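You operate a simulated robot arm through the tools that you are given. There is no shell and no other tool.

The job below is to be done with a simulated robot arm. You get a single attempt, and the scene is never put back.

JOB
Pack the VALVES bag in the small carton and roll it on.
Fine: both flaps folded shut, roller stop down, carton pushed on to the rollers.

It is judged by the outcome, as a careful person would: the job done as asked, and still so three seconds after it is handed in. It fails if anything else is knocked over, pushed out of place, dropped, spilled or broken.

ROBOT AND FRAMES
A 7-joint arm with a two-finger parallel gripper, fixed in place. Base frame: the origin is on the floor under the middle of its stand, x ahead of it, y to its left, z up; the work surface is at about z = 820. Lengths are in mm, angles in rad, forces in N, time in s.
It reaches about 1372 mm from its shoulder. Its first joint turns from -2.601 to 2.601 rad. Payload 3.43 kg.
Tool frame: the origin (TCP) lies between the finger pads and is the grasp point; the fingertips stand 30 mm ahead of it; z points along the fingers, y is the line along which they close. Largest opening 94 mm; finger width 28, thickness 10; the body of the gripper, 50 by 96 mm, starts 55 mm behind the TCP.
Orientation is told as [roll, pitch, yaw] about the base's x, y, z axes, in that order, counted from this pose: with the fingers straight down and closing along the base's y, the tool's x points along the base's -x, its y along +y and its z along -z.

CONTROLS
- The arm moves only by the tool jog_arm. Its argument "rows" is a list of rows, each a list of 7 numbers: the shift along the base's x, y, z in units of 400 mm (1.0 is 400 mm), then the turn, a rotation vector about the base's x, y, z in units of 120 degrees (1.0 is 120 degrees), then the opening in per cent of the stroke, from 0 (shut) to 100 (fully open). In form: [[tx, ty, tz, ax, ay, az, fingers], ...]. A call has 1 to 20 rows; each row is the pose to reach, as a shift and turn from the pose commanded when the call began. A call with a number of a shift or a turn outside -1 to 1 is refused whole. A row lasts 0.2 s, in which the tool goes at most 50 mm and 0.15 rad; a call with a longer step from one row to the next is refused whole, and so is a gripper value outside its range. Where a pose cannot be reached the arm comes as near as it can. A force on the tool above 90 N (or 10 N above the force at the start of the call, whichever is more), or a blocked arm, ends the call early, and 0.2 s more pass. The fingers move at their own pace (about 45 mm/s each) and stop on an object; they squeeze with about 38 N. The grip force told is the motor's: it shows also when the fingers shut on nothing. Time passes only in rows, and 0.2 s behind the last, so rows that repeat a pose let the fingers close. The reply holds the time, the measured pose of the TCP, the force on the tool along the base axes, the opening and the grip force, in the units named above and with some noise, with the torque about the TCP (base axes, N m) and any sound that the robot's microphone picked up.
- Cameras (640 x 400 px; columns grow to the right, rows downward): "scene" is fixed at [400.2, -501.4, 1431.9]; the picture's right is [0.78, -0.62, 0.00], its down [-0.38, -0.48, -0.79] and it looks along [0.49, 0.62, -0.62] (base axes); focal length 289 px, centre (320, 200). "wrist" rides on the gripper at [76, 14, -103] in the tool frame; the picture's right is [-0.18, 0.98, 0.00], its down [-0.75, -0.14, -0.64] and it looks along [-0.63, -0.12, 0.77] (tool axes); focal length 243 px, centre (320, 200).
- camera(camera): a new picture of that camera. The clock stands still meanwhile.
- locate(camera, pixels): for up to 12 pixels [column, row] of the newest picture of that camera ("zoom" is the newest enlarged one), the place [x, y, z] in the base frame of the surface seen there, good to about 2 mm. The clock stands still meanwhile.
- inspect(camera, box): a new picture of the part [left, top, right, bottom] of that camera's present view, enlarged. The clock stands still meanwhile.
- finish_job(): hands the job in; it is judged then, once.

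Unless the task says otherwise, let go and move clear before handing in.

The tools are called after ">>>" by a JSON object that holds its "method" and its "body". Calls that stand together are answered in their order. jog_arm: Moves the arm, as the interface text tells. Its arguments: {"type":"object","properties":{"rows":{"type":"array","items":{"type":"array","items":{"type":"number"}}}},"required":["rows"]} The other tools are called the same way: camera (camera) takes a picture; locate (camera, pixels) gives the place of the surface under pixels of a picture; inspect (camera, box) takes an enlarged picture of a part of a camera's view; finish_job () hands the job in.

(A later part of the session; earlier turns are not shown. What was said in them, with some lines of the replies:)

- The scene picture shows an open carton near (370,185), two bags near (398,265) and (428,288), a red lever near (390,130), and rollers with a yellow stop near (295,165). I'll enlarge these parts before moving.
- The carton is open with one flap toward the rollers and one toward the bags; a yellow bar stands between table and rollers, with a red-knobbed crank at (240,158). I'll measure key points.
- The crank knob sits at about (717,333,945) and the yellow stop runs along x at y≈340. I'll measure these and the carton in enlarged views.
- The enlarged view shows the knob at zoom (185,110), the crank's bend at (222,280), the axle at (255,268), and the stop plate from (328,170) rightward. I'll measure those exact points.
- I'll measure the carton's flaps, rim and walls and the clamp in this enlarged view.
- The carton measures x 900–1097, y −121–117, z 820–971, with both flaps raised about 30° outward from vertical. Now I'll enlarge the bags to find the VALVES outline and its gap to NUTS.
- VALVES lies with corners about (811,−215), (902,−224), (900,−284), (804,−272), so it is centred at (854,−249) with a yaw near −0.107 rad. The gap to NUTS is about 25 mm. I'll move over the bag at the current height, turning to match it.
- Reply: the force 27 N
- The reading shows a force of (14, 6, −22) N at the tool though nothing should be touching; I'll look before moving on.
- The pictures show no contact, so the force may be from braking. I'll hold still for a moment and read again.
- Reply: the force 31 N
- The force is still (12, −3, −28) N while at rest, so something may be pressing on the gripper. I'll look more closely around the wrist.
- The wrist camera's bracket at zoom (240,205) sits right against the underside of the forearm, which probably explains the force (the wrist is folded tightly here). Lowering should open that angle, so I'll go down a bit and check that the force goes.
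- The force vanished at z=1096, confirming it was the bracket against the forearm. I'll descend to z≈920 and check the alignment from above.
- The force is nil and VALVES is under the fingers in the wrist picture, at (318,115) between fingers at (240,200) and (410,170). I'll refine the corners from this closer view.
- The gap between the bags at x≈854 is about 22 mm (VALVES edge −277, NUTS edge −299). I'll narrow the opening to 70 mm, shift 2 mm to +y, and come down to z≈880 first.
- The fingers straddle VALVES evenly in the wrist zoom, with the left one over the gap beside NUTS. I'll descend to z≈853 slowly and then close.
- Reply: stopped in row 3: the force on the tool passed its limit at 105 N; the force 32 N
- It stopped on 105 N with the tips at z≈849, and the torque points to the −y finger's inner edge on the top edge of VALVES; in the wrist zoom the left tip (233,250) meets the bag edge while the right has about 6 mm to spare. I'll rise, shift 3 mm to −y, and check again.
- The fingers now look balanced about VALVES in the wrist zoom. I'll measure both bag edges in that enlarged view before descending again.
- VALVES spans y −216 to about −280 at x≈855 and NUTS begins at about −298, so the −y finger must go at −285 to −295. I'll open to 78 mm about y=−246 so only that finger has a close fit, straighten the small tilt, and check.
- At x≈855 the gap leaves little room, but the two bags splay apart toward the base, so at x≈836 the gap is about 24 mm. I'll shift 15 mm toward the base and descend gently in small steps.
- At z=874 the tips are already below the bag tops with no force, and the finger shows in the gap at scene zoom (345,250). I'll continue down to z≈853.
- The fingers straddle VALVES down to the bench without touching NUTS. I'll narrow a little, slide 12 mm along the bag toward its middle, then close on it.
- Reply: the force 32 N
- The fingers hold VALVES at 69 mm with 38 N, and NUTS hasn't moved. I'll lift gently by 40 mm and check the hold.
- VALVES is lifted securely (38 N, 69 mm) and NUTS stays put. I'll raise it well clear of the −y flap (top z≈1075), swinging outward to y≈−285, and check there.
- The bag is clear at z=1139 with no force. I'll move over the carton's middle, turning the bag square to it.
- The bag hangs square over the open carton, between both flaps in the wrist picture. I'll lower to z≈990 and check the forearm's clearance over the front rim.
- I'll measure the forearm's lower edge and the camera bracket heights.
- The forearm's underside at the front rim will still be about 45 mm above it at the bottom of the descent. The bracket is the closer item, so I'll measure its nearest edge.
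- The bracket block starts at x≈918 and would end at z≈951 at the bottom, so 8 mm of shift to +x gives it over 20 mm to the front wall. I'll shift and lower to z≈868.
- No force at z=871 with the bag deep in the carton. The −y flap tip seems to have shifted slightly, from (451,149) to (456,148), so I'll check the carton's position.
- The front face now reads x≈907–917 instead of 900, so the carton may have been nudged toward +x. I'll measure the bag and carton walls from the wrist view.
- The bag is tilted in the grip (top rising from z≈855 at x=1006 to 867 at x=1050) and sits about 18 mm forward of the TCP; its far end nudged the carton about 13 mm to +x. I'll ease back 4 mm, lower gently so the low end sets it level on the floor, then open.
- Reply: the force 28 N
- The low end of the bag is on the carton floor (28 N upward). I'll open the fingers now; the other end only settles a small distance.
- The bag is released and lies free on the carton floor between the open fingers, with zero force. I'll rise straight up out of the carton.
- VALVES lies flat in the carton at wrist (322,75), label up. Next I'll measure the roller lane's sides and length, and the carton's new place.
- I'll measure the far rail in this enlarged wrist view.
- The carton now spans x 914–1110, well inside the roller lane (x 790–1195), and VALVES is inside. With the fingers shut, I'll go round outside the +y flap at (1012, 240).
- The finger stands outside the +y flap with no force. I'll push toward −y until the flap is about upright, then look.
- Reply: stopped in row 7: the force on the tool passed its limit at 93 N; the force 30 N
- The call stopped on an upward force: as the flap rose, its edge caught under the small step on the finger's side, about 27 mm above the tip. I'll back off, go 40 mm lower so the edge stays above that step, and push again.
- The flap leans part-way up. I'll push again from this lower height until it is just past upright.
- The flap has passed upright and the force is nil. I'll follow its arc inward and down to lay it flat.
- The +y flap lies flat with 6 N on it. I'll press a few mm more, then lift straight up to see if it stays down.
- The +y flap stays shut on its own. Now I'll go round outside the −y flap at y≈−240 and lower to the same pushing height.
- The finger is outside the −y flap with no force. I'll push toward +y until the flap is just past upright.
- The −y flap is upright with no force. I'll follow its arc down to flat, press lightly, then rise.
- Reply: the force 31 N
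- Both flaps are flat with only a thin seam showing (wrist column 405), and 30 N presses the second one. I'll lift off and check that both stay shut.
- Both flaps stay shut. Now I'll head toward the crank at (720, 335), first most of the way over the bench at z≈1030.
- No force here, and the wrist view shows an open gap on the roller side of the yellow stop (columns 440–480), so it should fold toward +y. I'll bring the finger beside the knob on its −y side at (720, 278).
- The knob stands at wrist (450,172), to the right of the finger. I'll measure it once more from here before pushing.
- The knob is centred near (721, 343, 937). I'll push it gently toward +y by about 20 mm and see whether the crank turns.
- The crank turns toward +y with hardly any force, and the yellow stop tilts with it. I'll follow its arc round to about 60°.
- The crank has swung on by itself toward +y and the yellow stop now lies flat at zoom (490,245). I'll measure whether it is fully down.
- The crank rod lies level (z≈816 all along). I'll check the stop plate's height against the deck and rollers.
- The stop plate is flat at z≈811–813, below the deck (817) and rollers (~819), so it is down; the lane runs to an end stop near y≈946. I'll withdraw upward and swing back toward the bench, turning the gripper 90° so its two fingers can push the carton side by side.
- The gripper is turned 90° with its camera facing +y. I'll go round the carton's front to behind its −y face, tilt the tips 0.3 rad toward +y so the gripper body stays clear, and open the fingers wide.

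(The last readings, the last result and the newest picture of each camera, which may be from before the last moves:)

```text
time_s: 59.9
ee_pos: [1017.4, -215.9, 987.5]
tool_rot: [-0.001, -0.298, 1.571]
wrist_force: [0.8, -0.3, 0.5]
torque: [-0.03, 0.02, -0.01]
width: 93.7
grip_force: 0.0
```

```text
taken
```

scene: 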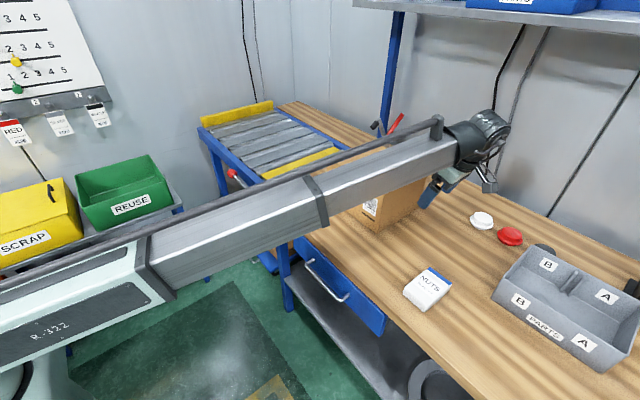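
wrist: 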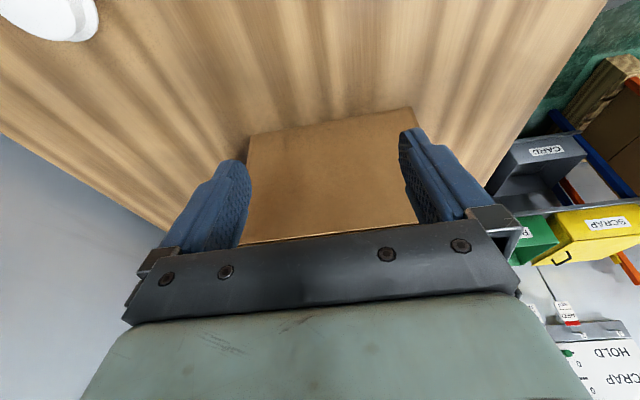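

The tool is tilted and open behind the carton's −y face with no force. I'll lower to z≈895, where the tips meet the carton's mid-height, and check.

>>> {"method": "jog_arm", "body": {"rows": [[0, 0, -0.08, 0, 0, 0, 100], [0, 0, -0.16, 0, 0, 0, 100], [0, 0, -0.231, 0, 0, 0, 100], [0, 0, -0.231, 0, 0, 0, 100]]}}

>>> {"method": "camera", "body": {"camera": "scene"}}

>>> {"method": "camera", "body": {"camera": "wrist"}}

```text
time_s: 60.9
ee_pos: [1016.7, -216.0, 896.3]
tool_rot: [-0.002, -0.297, 1.572]
wrist_force: [-0.3, 0.9, 0.0]
torque: [0.01, -0.02, 0.0]
width: 94.2
grip_force: 0.2
```

```text
taken
```

scene: 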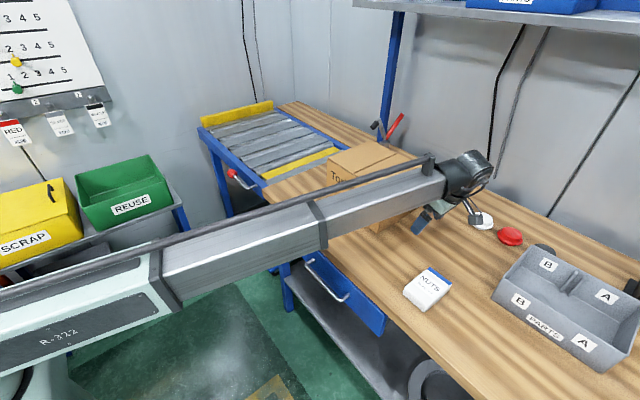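

```text
taken
```

wrist: 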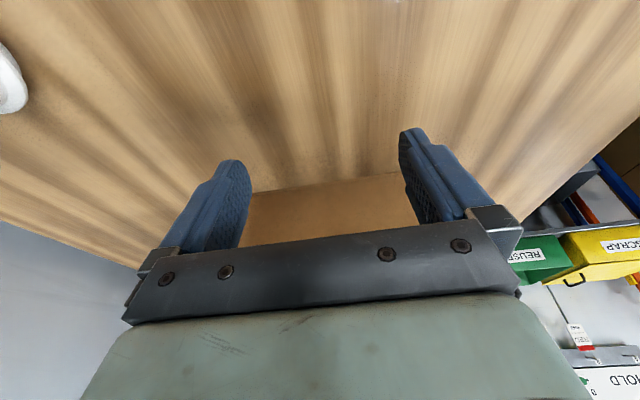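

No force at z=896, and the tips face the carton wall. I'll check the forearm's underside height over the carton before pushing.

>>> {"method": "locate", "body": {"camera": "scene", "pixels": [[340, 233], [370, 222], [400, 212], [430, 203], [440, 200], [420, 222], [360, 172], [335, 160]]}}

```text
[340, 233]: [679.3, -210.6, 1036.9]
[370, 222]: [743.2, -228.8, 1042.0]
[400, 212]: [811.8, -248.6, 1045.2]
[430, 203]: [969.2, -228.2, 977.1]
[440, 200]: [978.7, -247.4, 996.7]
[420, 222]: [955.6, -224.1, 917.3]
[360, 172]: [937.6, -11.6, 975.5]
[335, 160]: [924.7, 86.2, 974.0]
```

The forearm's underside is at z≈1045, clear of the carton top at 975. I'll push gently into contact and slide the carton about 100 mm toward +y, then look.

>>> {"method": "jog_arm", "body": {"rows": [[0, 0.06, 0, 0, 0, 0, 100], [0, 0.12, 0, 0, 0, 0, 100], [0, 0.16, 0, 0, 0, 0, 100], [0, 0.18, 0, 0, 0, 0, 100], [0, 0.2, 0, 0, 0, 0, 100], [0, 0.225, 0, 0, 0, 0, 100], [0, 0.255, 0, 0, 0, 0, 100], [0, 0.29, 0, 0, 0, 0, 100], [0, 0.33, 0, 0, 0, 0, 100], [0, 0.37, 0, 0, 0, 0, 100], [0, 0.41, 0, 0, 0, 0, 100], [0, 0.44, 0, 0, 0, 0, 100], [0, 0.44, 0, 0, 0, 0, 100]]}}

>>> {"method": "camera", "body": {"camera": "scene"}}

>>> {"method": "camera", "body": {"camera": "wrist"}}

```text
time_s: 63.7
ee_pos: [1017.5, -38.0, 896.1]
tool_rot: [-0.003, -0.299, 1.569]
wrist_force: [-0.2, -1.4, 0.5]
torque: [0.08, -0.02, 0.01]
width: 94.3
grip_force: 0.1
```

```text
taken
```

scene: 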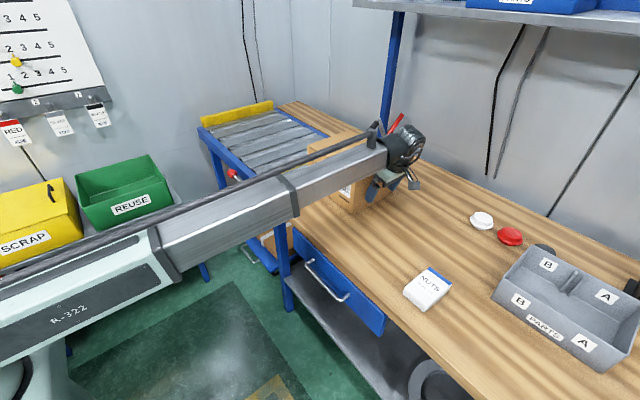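

```text
taken
```

wrist: 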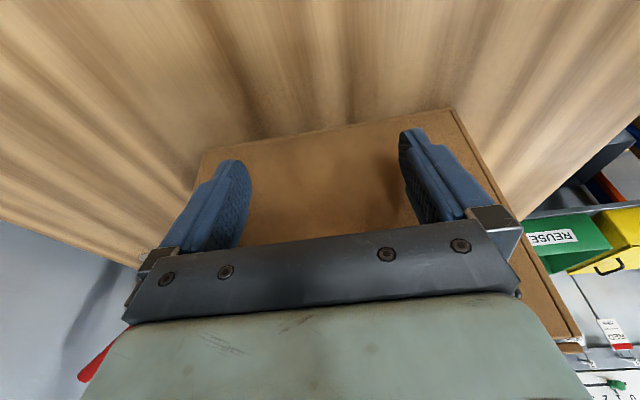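

The carton slides with only 1–2 N and stays square in the wrist view. I'll keep pushing toward the rollers, another 250 mm, and check again.

>>> {"method": "locate", "body": {"camera": "wrist", "pixels": [[220, 165], [330, 160], [440, 130], [205, 160], [455, 118], [300, 200], [380, 190]]}}

>>> {"method": "jog_arm", "body": {"rows": [[0, 0.04, 0, 0, 0, 0, 100], [0, 0.09, 0, 0, 0, 0, 100], [0, 0.14, 0, 0, 0, 0, 100], [0, 0.19, 0, 0, 0, 0, 100], [0, 0.24, 0, 0, 0, 0, 100], [0, 0.29, 0, 0, 0, 0, 100], [0, 0.34, 0, 0, 0, 0, 100], [0, 0.39, 0, 0, 0, 0, 100], [0, 0.44, 0, 0, 0, 0, 100], [0, 0.49, 0, 0, 0, 0, 100], [0, 0.54, 0, 0, 0, 0, 100], [0, 0.58, 0, 0, 0, 0, 100], [0, 0.6, 0, 0, 0, 0, 100], [0, 0.6, 0, 0, 0, 0, 100]]}}

>>> {"method": "camera", "body": {"camera": "scene"}}

>>> {"method": "camera", "body": {"camera": "wrist"}}

```text
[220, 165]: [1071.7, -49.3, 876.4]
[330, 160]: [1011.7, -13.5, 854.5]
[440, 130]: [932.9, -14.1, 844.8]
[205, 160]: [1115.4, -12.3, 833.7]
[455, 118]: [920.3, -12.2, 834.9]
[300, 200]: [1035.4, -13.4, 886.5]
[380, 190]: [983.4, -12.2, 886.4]
```

```text
time_s: 66.7
ee_pos: [1016.8, 200.1, 896.3]
tool_rot: [-0.002, -0.299, 1.57]
wrist_force: [-0.5, -0.3, -0.2]
torque: [0.0, -0.01, 0.0]
width: 94.0
grip_force: 0.1
```

```text
taken
```

scene: 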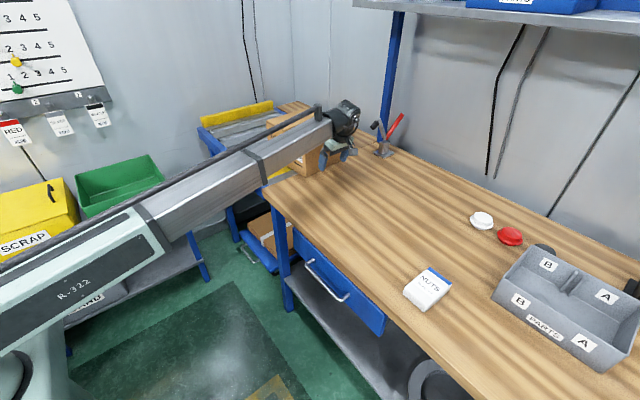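

```text
taken
```

wrist: 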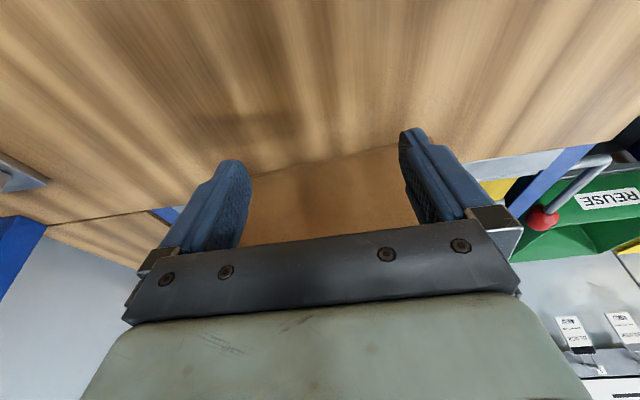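

The carton face is now a little ahead of the tips, so it coasts on the rollers. I'll measure where it is.

>>> {"method": "locate", "body": {"camera": "wrist", "pixels": [[260, 190], [320, 190], [395, 165], [255, 230], [410, 215], [330, 215]]}}

>>> {"method": "inspect", "body": {"camera": "scene", "box": [190, 80, 370, 210]}}

```text
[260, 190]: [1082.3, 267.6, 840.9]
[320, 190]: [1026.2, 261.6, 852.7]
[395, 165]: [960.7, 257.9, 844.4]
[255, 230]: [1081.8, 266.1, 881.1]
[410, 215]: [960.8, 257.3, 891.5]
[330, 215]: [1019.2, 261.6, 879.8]
```

```text
3.08 times, centred on (280, 145) of scene
```

zoom: 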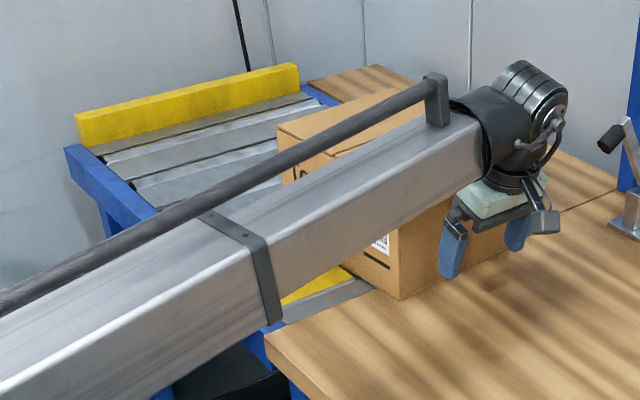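

The carton's rear face is at y≈258–267, turned about 4.5°, partly onto the rollers. I'll push on more slowly; the first finger to touch will square it, and I'll slow down at the end.

>>> {"method": "jog_arm", "body": {"rows": [[0, 0.04, 0, 0, 0, 0, 100], [0, 0.07, 0, 0, 0, 0, 100], [0, 0.095, 0, 0, 0, 0, 100], [0, 0.12, 0, 0, 0, 0, 100], [0, 0.145, 0, 0, 0, 0, 100], [0, 0.17, 0, 0, 0, 0, 100], [0, 0.195, 0, 0, 0, 0, 100], [0, 0.22, 0, 0, 0, 0, 100], [0, 0.245, 0, 0, 0, 0, 100], [0, 0.27, 0, 0, 0, 0, 100], [0, 0.29, 0, 0, 0, 0, 100], [0, 0.305, 0, 0, 0, 0, 100], [0, 0.315, 0, 0, 0, 0, 100], [0, 0.315, 0, 0, 0, 0, 100]]}}

>>> {"method": "camera", "body": {"camera": "scene"}}

>>> {"method": "camera", "body": {"camera": "wrist"}}

```text
time_s: 69.7
ee_pos: [1018.2, 326.6, 896.2]
tool_rot: [-0.003, -0.3, 1.572]
wrist_force: [0.0, -0.9, -0.2]
torque: [0.01, 0.0, 0.03]
width: 94.0
grip_force: 0.1
```

```text
taken
```

scene: 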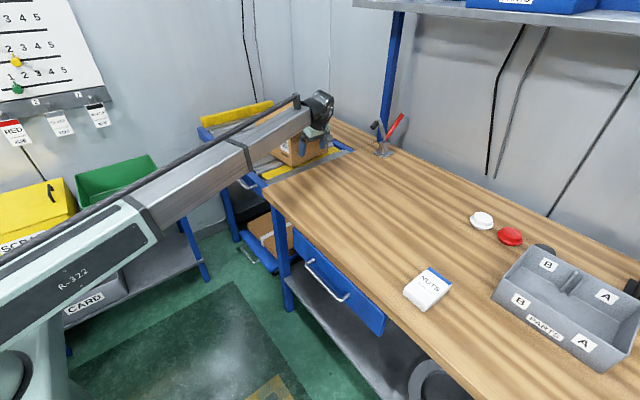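

```text
taken
```

wrist: 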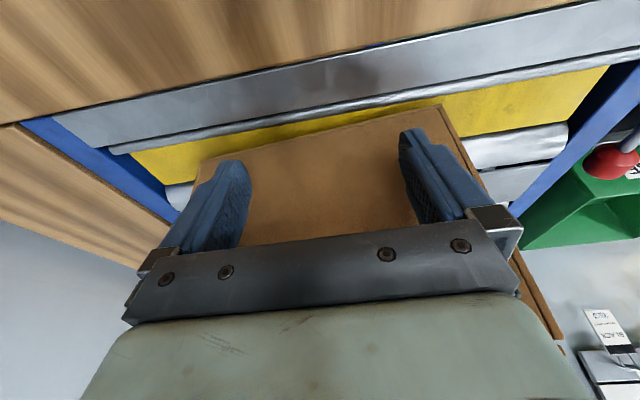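

The carton's rear face now hangs over the folded yellow stop, so it is nearly all on the rollers. I'll measure its rear face.

>>> {"method": "locate", "body": {"camera": "wrist", "pixels": [[210, 160], [260, 160], [330, 160], [390, 150], [440, 118], [255, 220], [410, 215]]}}

>>> {"method": "inspect", "body": {"camera": "scene", "box": [190, 80, 370, 210]}}

```text
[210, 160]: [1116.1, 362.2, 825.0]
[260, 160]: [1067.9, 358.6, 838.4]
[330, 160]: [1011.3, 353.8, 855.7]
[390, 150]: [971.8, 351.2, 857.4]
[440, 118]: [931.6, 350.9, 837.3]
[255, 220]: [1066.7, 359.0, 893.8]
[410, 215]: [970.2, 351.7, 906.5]
```

```text
3.08 times, centred on (280, 145) of scene
```

zoom: 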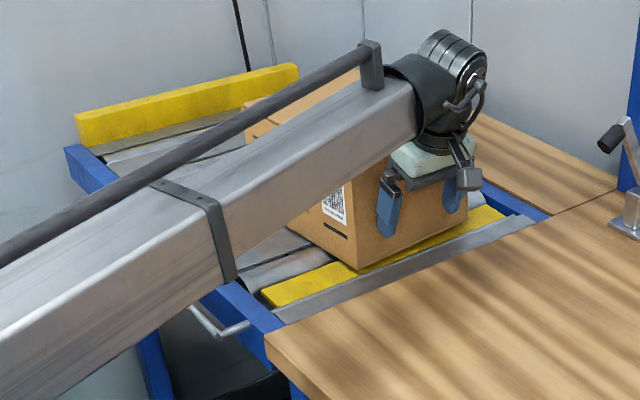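

The rear face is at y≈351–362, still turned about 4.5°. I'll back off slightly, shift 16 mm to −x so the leading finger squares it better, and push it another 90 mm slowly.

>>> {"method": "jog_arm", "body": {"rows": [[0, -0.0125, 0, 0, 0, 0, 100], [-0.04, -0.0125, 0, 0, 0, 0, 100], [-0.04, 0.005, 0, 0, 0, 0, 100], [-0.04, 0.025, 0, 0, 0, 0, 100], [-0.04, 0.045, 0, 0, 0, 0, 100], [-0.04, 0.065, 0, 0, 0, 0, 100], [-0.04, 0.085, 0, 0, 0, 0, 100], [-0.04, 0.105, 0, 0, 0, 0, 100], [-0.04, 0.125, 0, 0, 0, 0, 100], [-0.04, 0.145, 0, 0, 0, 0, 100], [-0.04, 0.165, 0, 0, 0, 0, 100], [-0.04, 0.185, 0, 0, 0, 0, 100], [-0.04, 0.2, 0, 0, 0, 0, 100], [-0.04, 0.21, 0, 0, 0, 0, 100], [-0.04, 0.22, 0, 0, 0, 0, 100], [-0.04, 0.22, 0, 0, 0, 0, 100]]}}

>>> {"method": "camera", "body": {"camera": "scene"}}

>>> {"method": "camera", "body": {"camera": "wrist"}}

```text
time_s: 73.1
ee_pos: [1000.9, 415.8, 895.5]
tool_rot: [-0.001, -0.299, 1.571]
wrist_force: [0.1, 0.8, 0.4]
torque: [0.01, -0.01, 0.01]
width: 94.0
grip_force: 0.0
```

```text
taken
```

scene: 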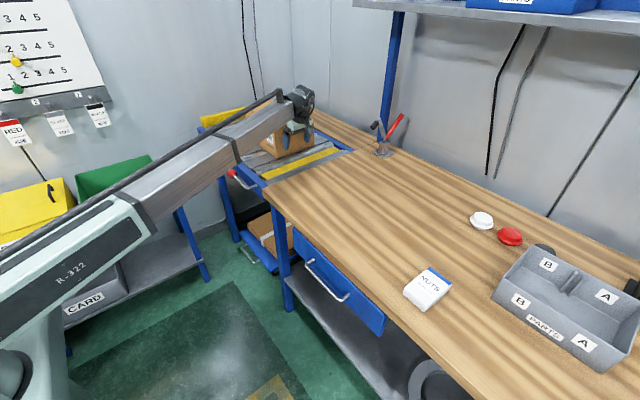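

```text
taken
```

wrist: 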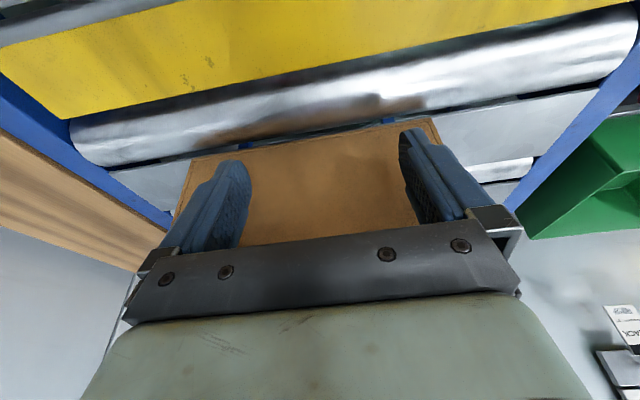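

The wrist view now shows the yellow stop and the whole first roller behind the carton (row 90), so the carton is entirely on the rollers. I'll measure its rear face once more, then back away.

>>> {"method": "locate", "body": {"camera": "wrist", "pixels": [[200, 168], [260, 165], [330, 160], [390, 150], [430, 125], [350, 100], [300, 60], [500, 140]]}}

>>> {"method": "jog_arm", "body": {"rows": [[0, -0.03, 0, 0, 0, 0, 100], [0, -0.08, 0, 0, 0, 0, 100], [0, -0.16, 0, 0, 0, 0, 100], [0, -0.26, 0, 0, 0, 0, 100], [0, -0.36, 0.05, 0, 0, 0, 100], [0, -0.46, 0.13, 0, 0, 0, 100], [0, -0.56, 0.2, 0, 0, 0, 100], [0, -0.66, 0.27, 0, 0, 0, 100], [0, -0.76, 0.3, -0.05, 0, 0, 100], [0, -0.86, 0.3, -0.1, 0, 0, 100], [0, -0.95, 0.3, -0.143, 0, 0, 100], [0, -0.95, 0.3, -0.143, 0, 0, 100]]}}

>>> {"method": "camera", "body": {"camera": "scene"}}

>>> {"method": "inspect", "body": {"camera": "scene", "box": [190, 80, 370, 210]}}

```text
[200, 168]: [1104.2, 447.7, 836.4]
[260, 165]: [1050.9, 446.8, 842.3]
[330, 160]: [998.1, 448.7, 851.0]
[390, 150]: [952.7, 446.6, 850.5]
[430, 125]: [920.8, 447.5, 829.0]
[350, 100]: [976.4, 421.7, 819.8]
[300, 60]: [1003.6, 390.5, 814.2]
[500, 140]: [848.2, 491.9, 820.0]
```

```text
refused: row 6 steps farther than a row can; nothing moved
```

```text
taken
```

scene: 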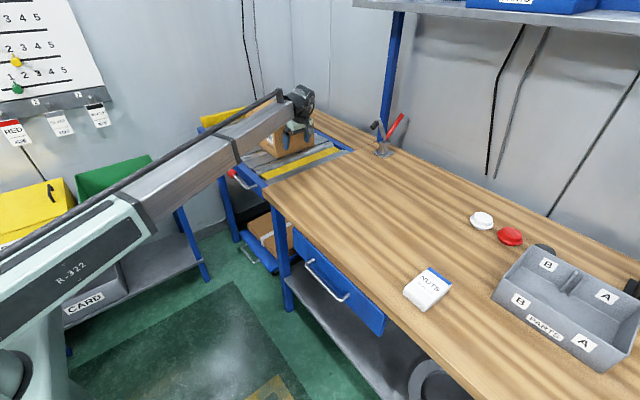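

```text
3.08 times, centred on (280, 145) of scene
```

zoom: 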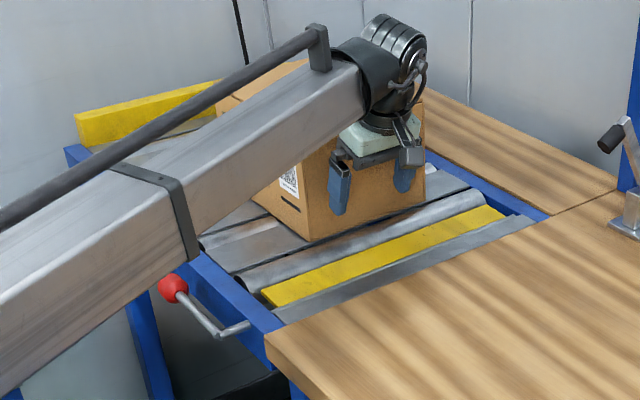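

The rear face reads y≈447 across its width, so the carton is square and wholly on the rollers. The retreat was refused for one overlong step; I'll send it again with shorter steps.

>>> {"method": "jog_arm", "body": {"rows": [[0, -0.03, 0, 0, 0, 0, 100], [0, -0.08, 0, 0, 0, 0, 100], [0, -0.16, 0, 0, 0, 0, 100], [0, -0.26, 0, 0, 0, 0, 100], [0, -0.36, 0.04, 0, 0, 0, 100], [0, -0.46, 0.09, 0, 0, 0, 100], [0, -0.56, 0.14, 0, 0, 0, 100], [0, -0.66, 0.19, 0, 0, 0, 100], [0, -0.76, 0.24, -0.05, 0, 0, 100], [0, -0.86, 0.28, -0.1, 0, 0, 100], [0, -0.95, 0.3, -0.143, 0, 0, 100], [0, -0.95, 0.3, -0.143, 0, 0, 100]]}}

>>> {"method": "camera", "body": {"camera": "scene"}}

>>> {"method": "inspect", "body": {"camera": "scene", "box": [190, 80, 370, 210]}}

```text
time_s: 75.7
ee_pos: [1000.1, 36.0, 1018.7]
tool_rot: [-0.002, 0.001, 1.572]
wrist_force: [-1.0, 0.3, 0.0]
torque: [-0.02, -0.01, 0.01]
width: 93.7
grip_force: 0.1
```

```text
taken
```

scene: 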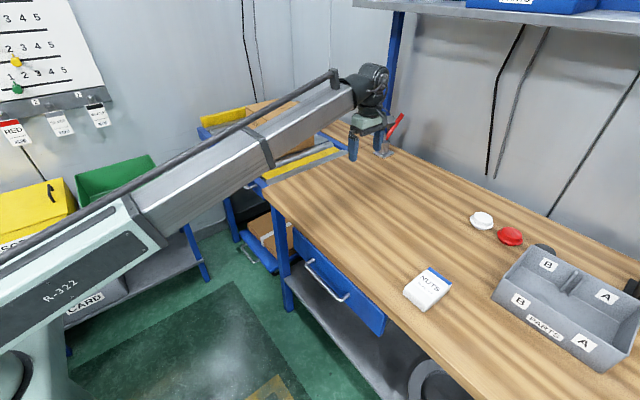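

```text
3.08 times, centred on (280, 145) of scene
```

zoom: 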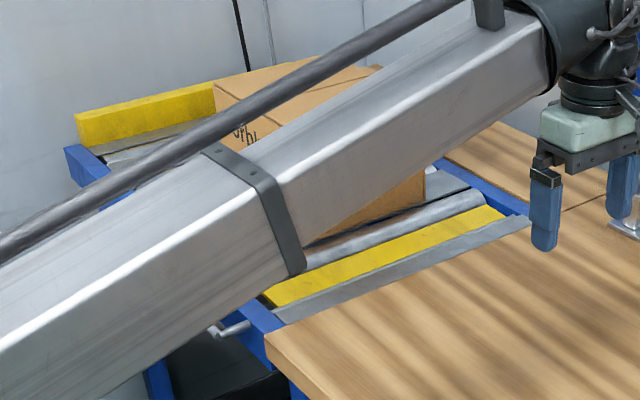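

The gripper is clear but the forearm hides the carton. I'll move further to −y for an unobstructed check of the carton, flaps and stop.

>>> {"method": "jog_arm", "body": {"rows": [[0, -0.1, 0.02, 0, 0, 0, 100], [0, -0.2, 0.04, 0, 0, 0, 100], [0, -0.3, 0.06, 0, 0, 0, 100], [0, -0.4, 0.06, 0, 0, 0, 100], [0, -0.5, 0.06, 0, 0, 0, 100], [0, -0.6, 0.06, 0, 0, 0, 100], [0, -0.6, 0.06, 0, 0, 0, 100], [0, -0.6, 0.06, 0, 0, 0, 100]]}}

>>> {"method": "camera", "body": {"camera": "scene"}}

>>> {"method": "inspect", "body": {"camera": "scene", "box": [190, 80, 370, 210]}}

```text
time_s: 77.5
ee_pos: [1001.8, -203.5, 1040.8]
tool_rot: [-0.001, 0.002, 1.572]
wrist_force: [0.3, 0.3, 0.1]
torque: [-0.03, -0.02, 0.03]
width: 93.9
grip_force: 0.1
```

```text
taken
```

scene: 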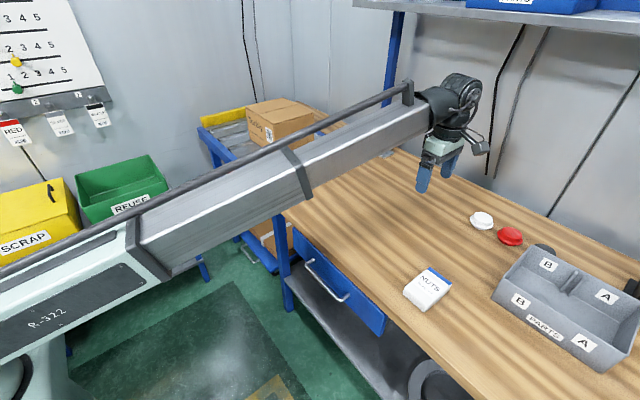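

```text
3.08 times, centred on (280, 145) of scene
```

zoom: 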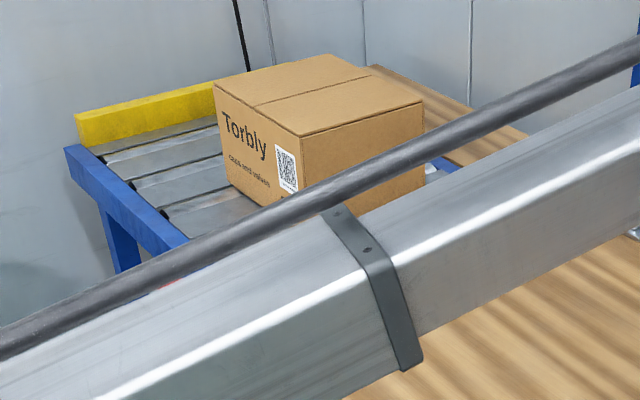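

The carton stands closed on the rollers at zoom (310,125). I'll measure it to confirm it isn't still rolling and the flaps are flat.

>>> {"method": "locate", "body": {"camera": "zoom", "pixels": [[310, 160], [410, 130], [370, 170], [225, 100], [290, 120], [300, 70], [340, 105], [330, 80], [230, 170], [270, 105]]}}

>>> {"method": "jog_arm", "body": {"rows": [[0, -0.05, 0, 0, 0, 0, 100], [0, -0.1, 0, 0, 0, 0, 100], [0, -0.1, 0.1, 0, 0, 0, 100], [0, -0.1, 0.2, 0, 0, 0, 100], [0, -0.1, 0.2, 0, 0, 0, 100], [0, -0.1, 0.2, 0, 0, 0, 100], [0, -0.1, 0.2, 0, 0, 0, 100]]}}

>>> {"method": "inspect", "body": {"camera": "scene", "box": [190, 80, 370, 210]}}

>>> {"method": "camera", "body": {"camera": "scene"}}

```text
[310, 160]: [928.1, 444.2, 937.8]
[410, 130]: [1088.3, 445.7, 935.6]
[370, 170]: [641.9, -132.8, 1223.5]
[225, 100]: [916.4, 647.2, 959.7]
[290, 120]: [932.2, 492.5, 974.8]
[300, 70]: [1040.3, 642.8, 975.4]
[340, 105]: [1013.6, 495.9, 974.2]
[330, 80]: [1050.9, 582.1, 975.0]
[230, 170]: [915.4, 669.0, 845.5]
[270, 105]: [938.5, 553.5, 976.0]
```

```text
time_s: 79.1
ee_pos: [1000.8, -243.5, 1121.8]
tool_rot: [-0.002, 0.004, 1.573]
wrist_force: [0.5, -0.4, 0.5]
torque: [0.03, 0.01, 0.0]
width: 93.8
grip_force: 0.1
```

```text
3.08 times, centred on (280, 145) of scene
```

zoom: 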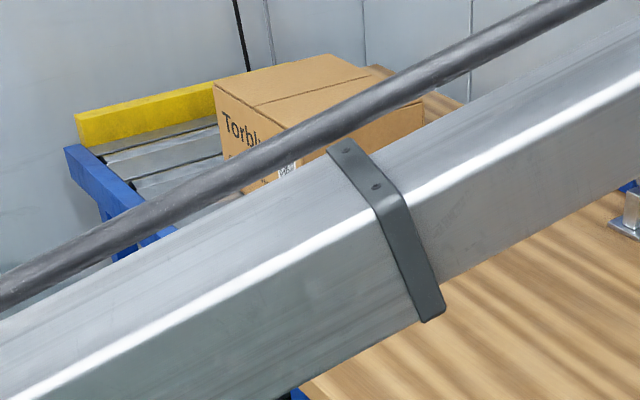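

```text
taken
```

scene: 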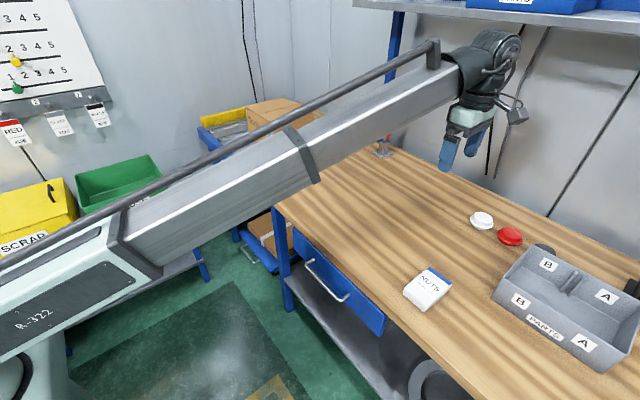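

The carton is at rest (rear face still y≈445, lid level at z≈975), and NUTS and the caps are where they were. I'll move to a pose that leaves the stop and crank in view for a last check.

>>> {"method": "jog_arm", "body": {"rows": [[0, 0.1, 0.02, 0, 0, 0, 100], [0, 0.2, 0.04, 0, 0, 0, 100], [0, 0.3, 0.06, 0, 0, 0, 100], [0, 0.4, 0.08, 0, 0, 0, 100], [0, 0.5, 0.1, 0, 0, 0, 100], [0, 0.6, 0.1, 0, 0, 0, 100], [0, 0.7, 0.1, 0, 0, 0, 100], [0, 0.76, 0.1, 0, 0, 0, 100], [0, 0.76, 0.1, 0, 0, 0, 100]]}}

>>> {"method": "camera", "body": {"camera": "scene"}}

>>> {"method": "inspect", "body": {"camera": "scene", "box": [190, 90, 370, 220]}}

>>> {"method": "camera", "body": {"camera": "wrist"}}

```text
time_s: 81.1
ee_pos: [1001.4, 58.8, 1161.7]
tool_rot: [-0.003, 0.002, 1.571]
wrist_force: [-0.6, 0.3, -1.2]
torque: [-0.01, -0.02, 0.01]
width: 94.2
grip_force: 0.1
```

```text
taken
```

scene: 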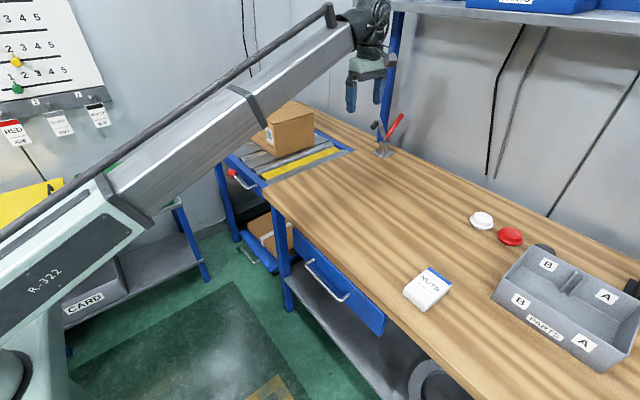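

```text
3.08 times, centred on (280, 155) of scene
```

zoom: 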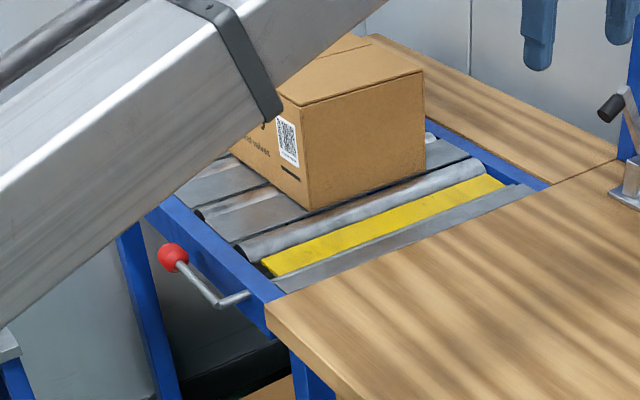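

```text
taken
```

wrist: 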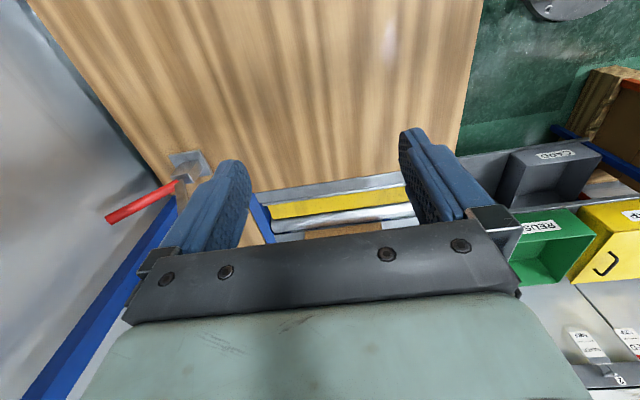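

The last pictures show the stop lying flat with its crank level (zoom (380,225) and (200,280)), and the closed carton at rest on the rollers behind it. NUTS, the caps and the clamp haven't moved and the gripper is empty and clear, so I'm handing the job in.

>>> {"method": "finish_job", "body": {}}

```text
The job is handed in.
```

The VALVES bag is packed in the small carton, and the closed carton is on the rollers. I've handed the job in but haven't seen a verdict.

- **Bag:** VALVES lay flat, label up, on the carton floor when I last saw it, just before closing the flaps.
- **Flaps:** both are folded shut and stayed shut on their own. The lid measures level at about z = 975.
- **Roller stop:** it is folded down below the deck, with its crank lying level.
- **Carton:** it stands square and wholly on the rollers. Its rear face is at about y = 445, and it was not moving in the last checks.

Three things went less than cleanly, though the final pictures show no harm from them:

- **First grasp:** a finger pressed on top of VALVES with about 105 N before I repositioned it.
- **Lowering the bag in:** it nudged the open carton about 13 mm away from the robot.
- **First flap:** its edge caught on the finger and stopped the push at 93 N. I backed off and folded it from lower down.

NUTS, the caps and the clamp stayed in place. The gripper is empty and clear of everything.
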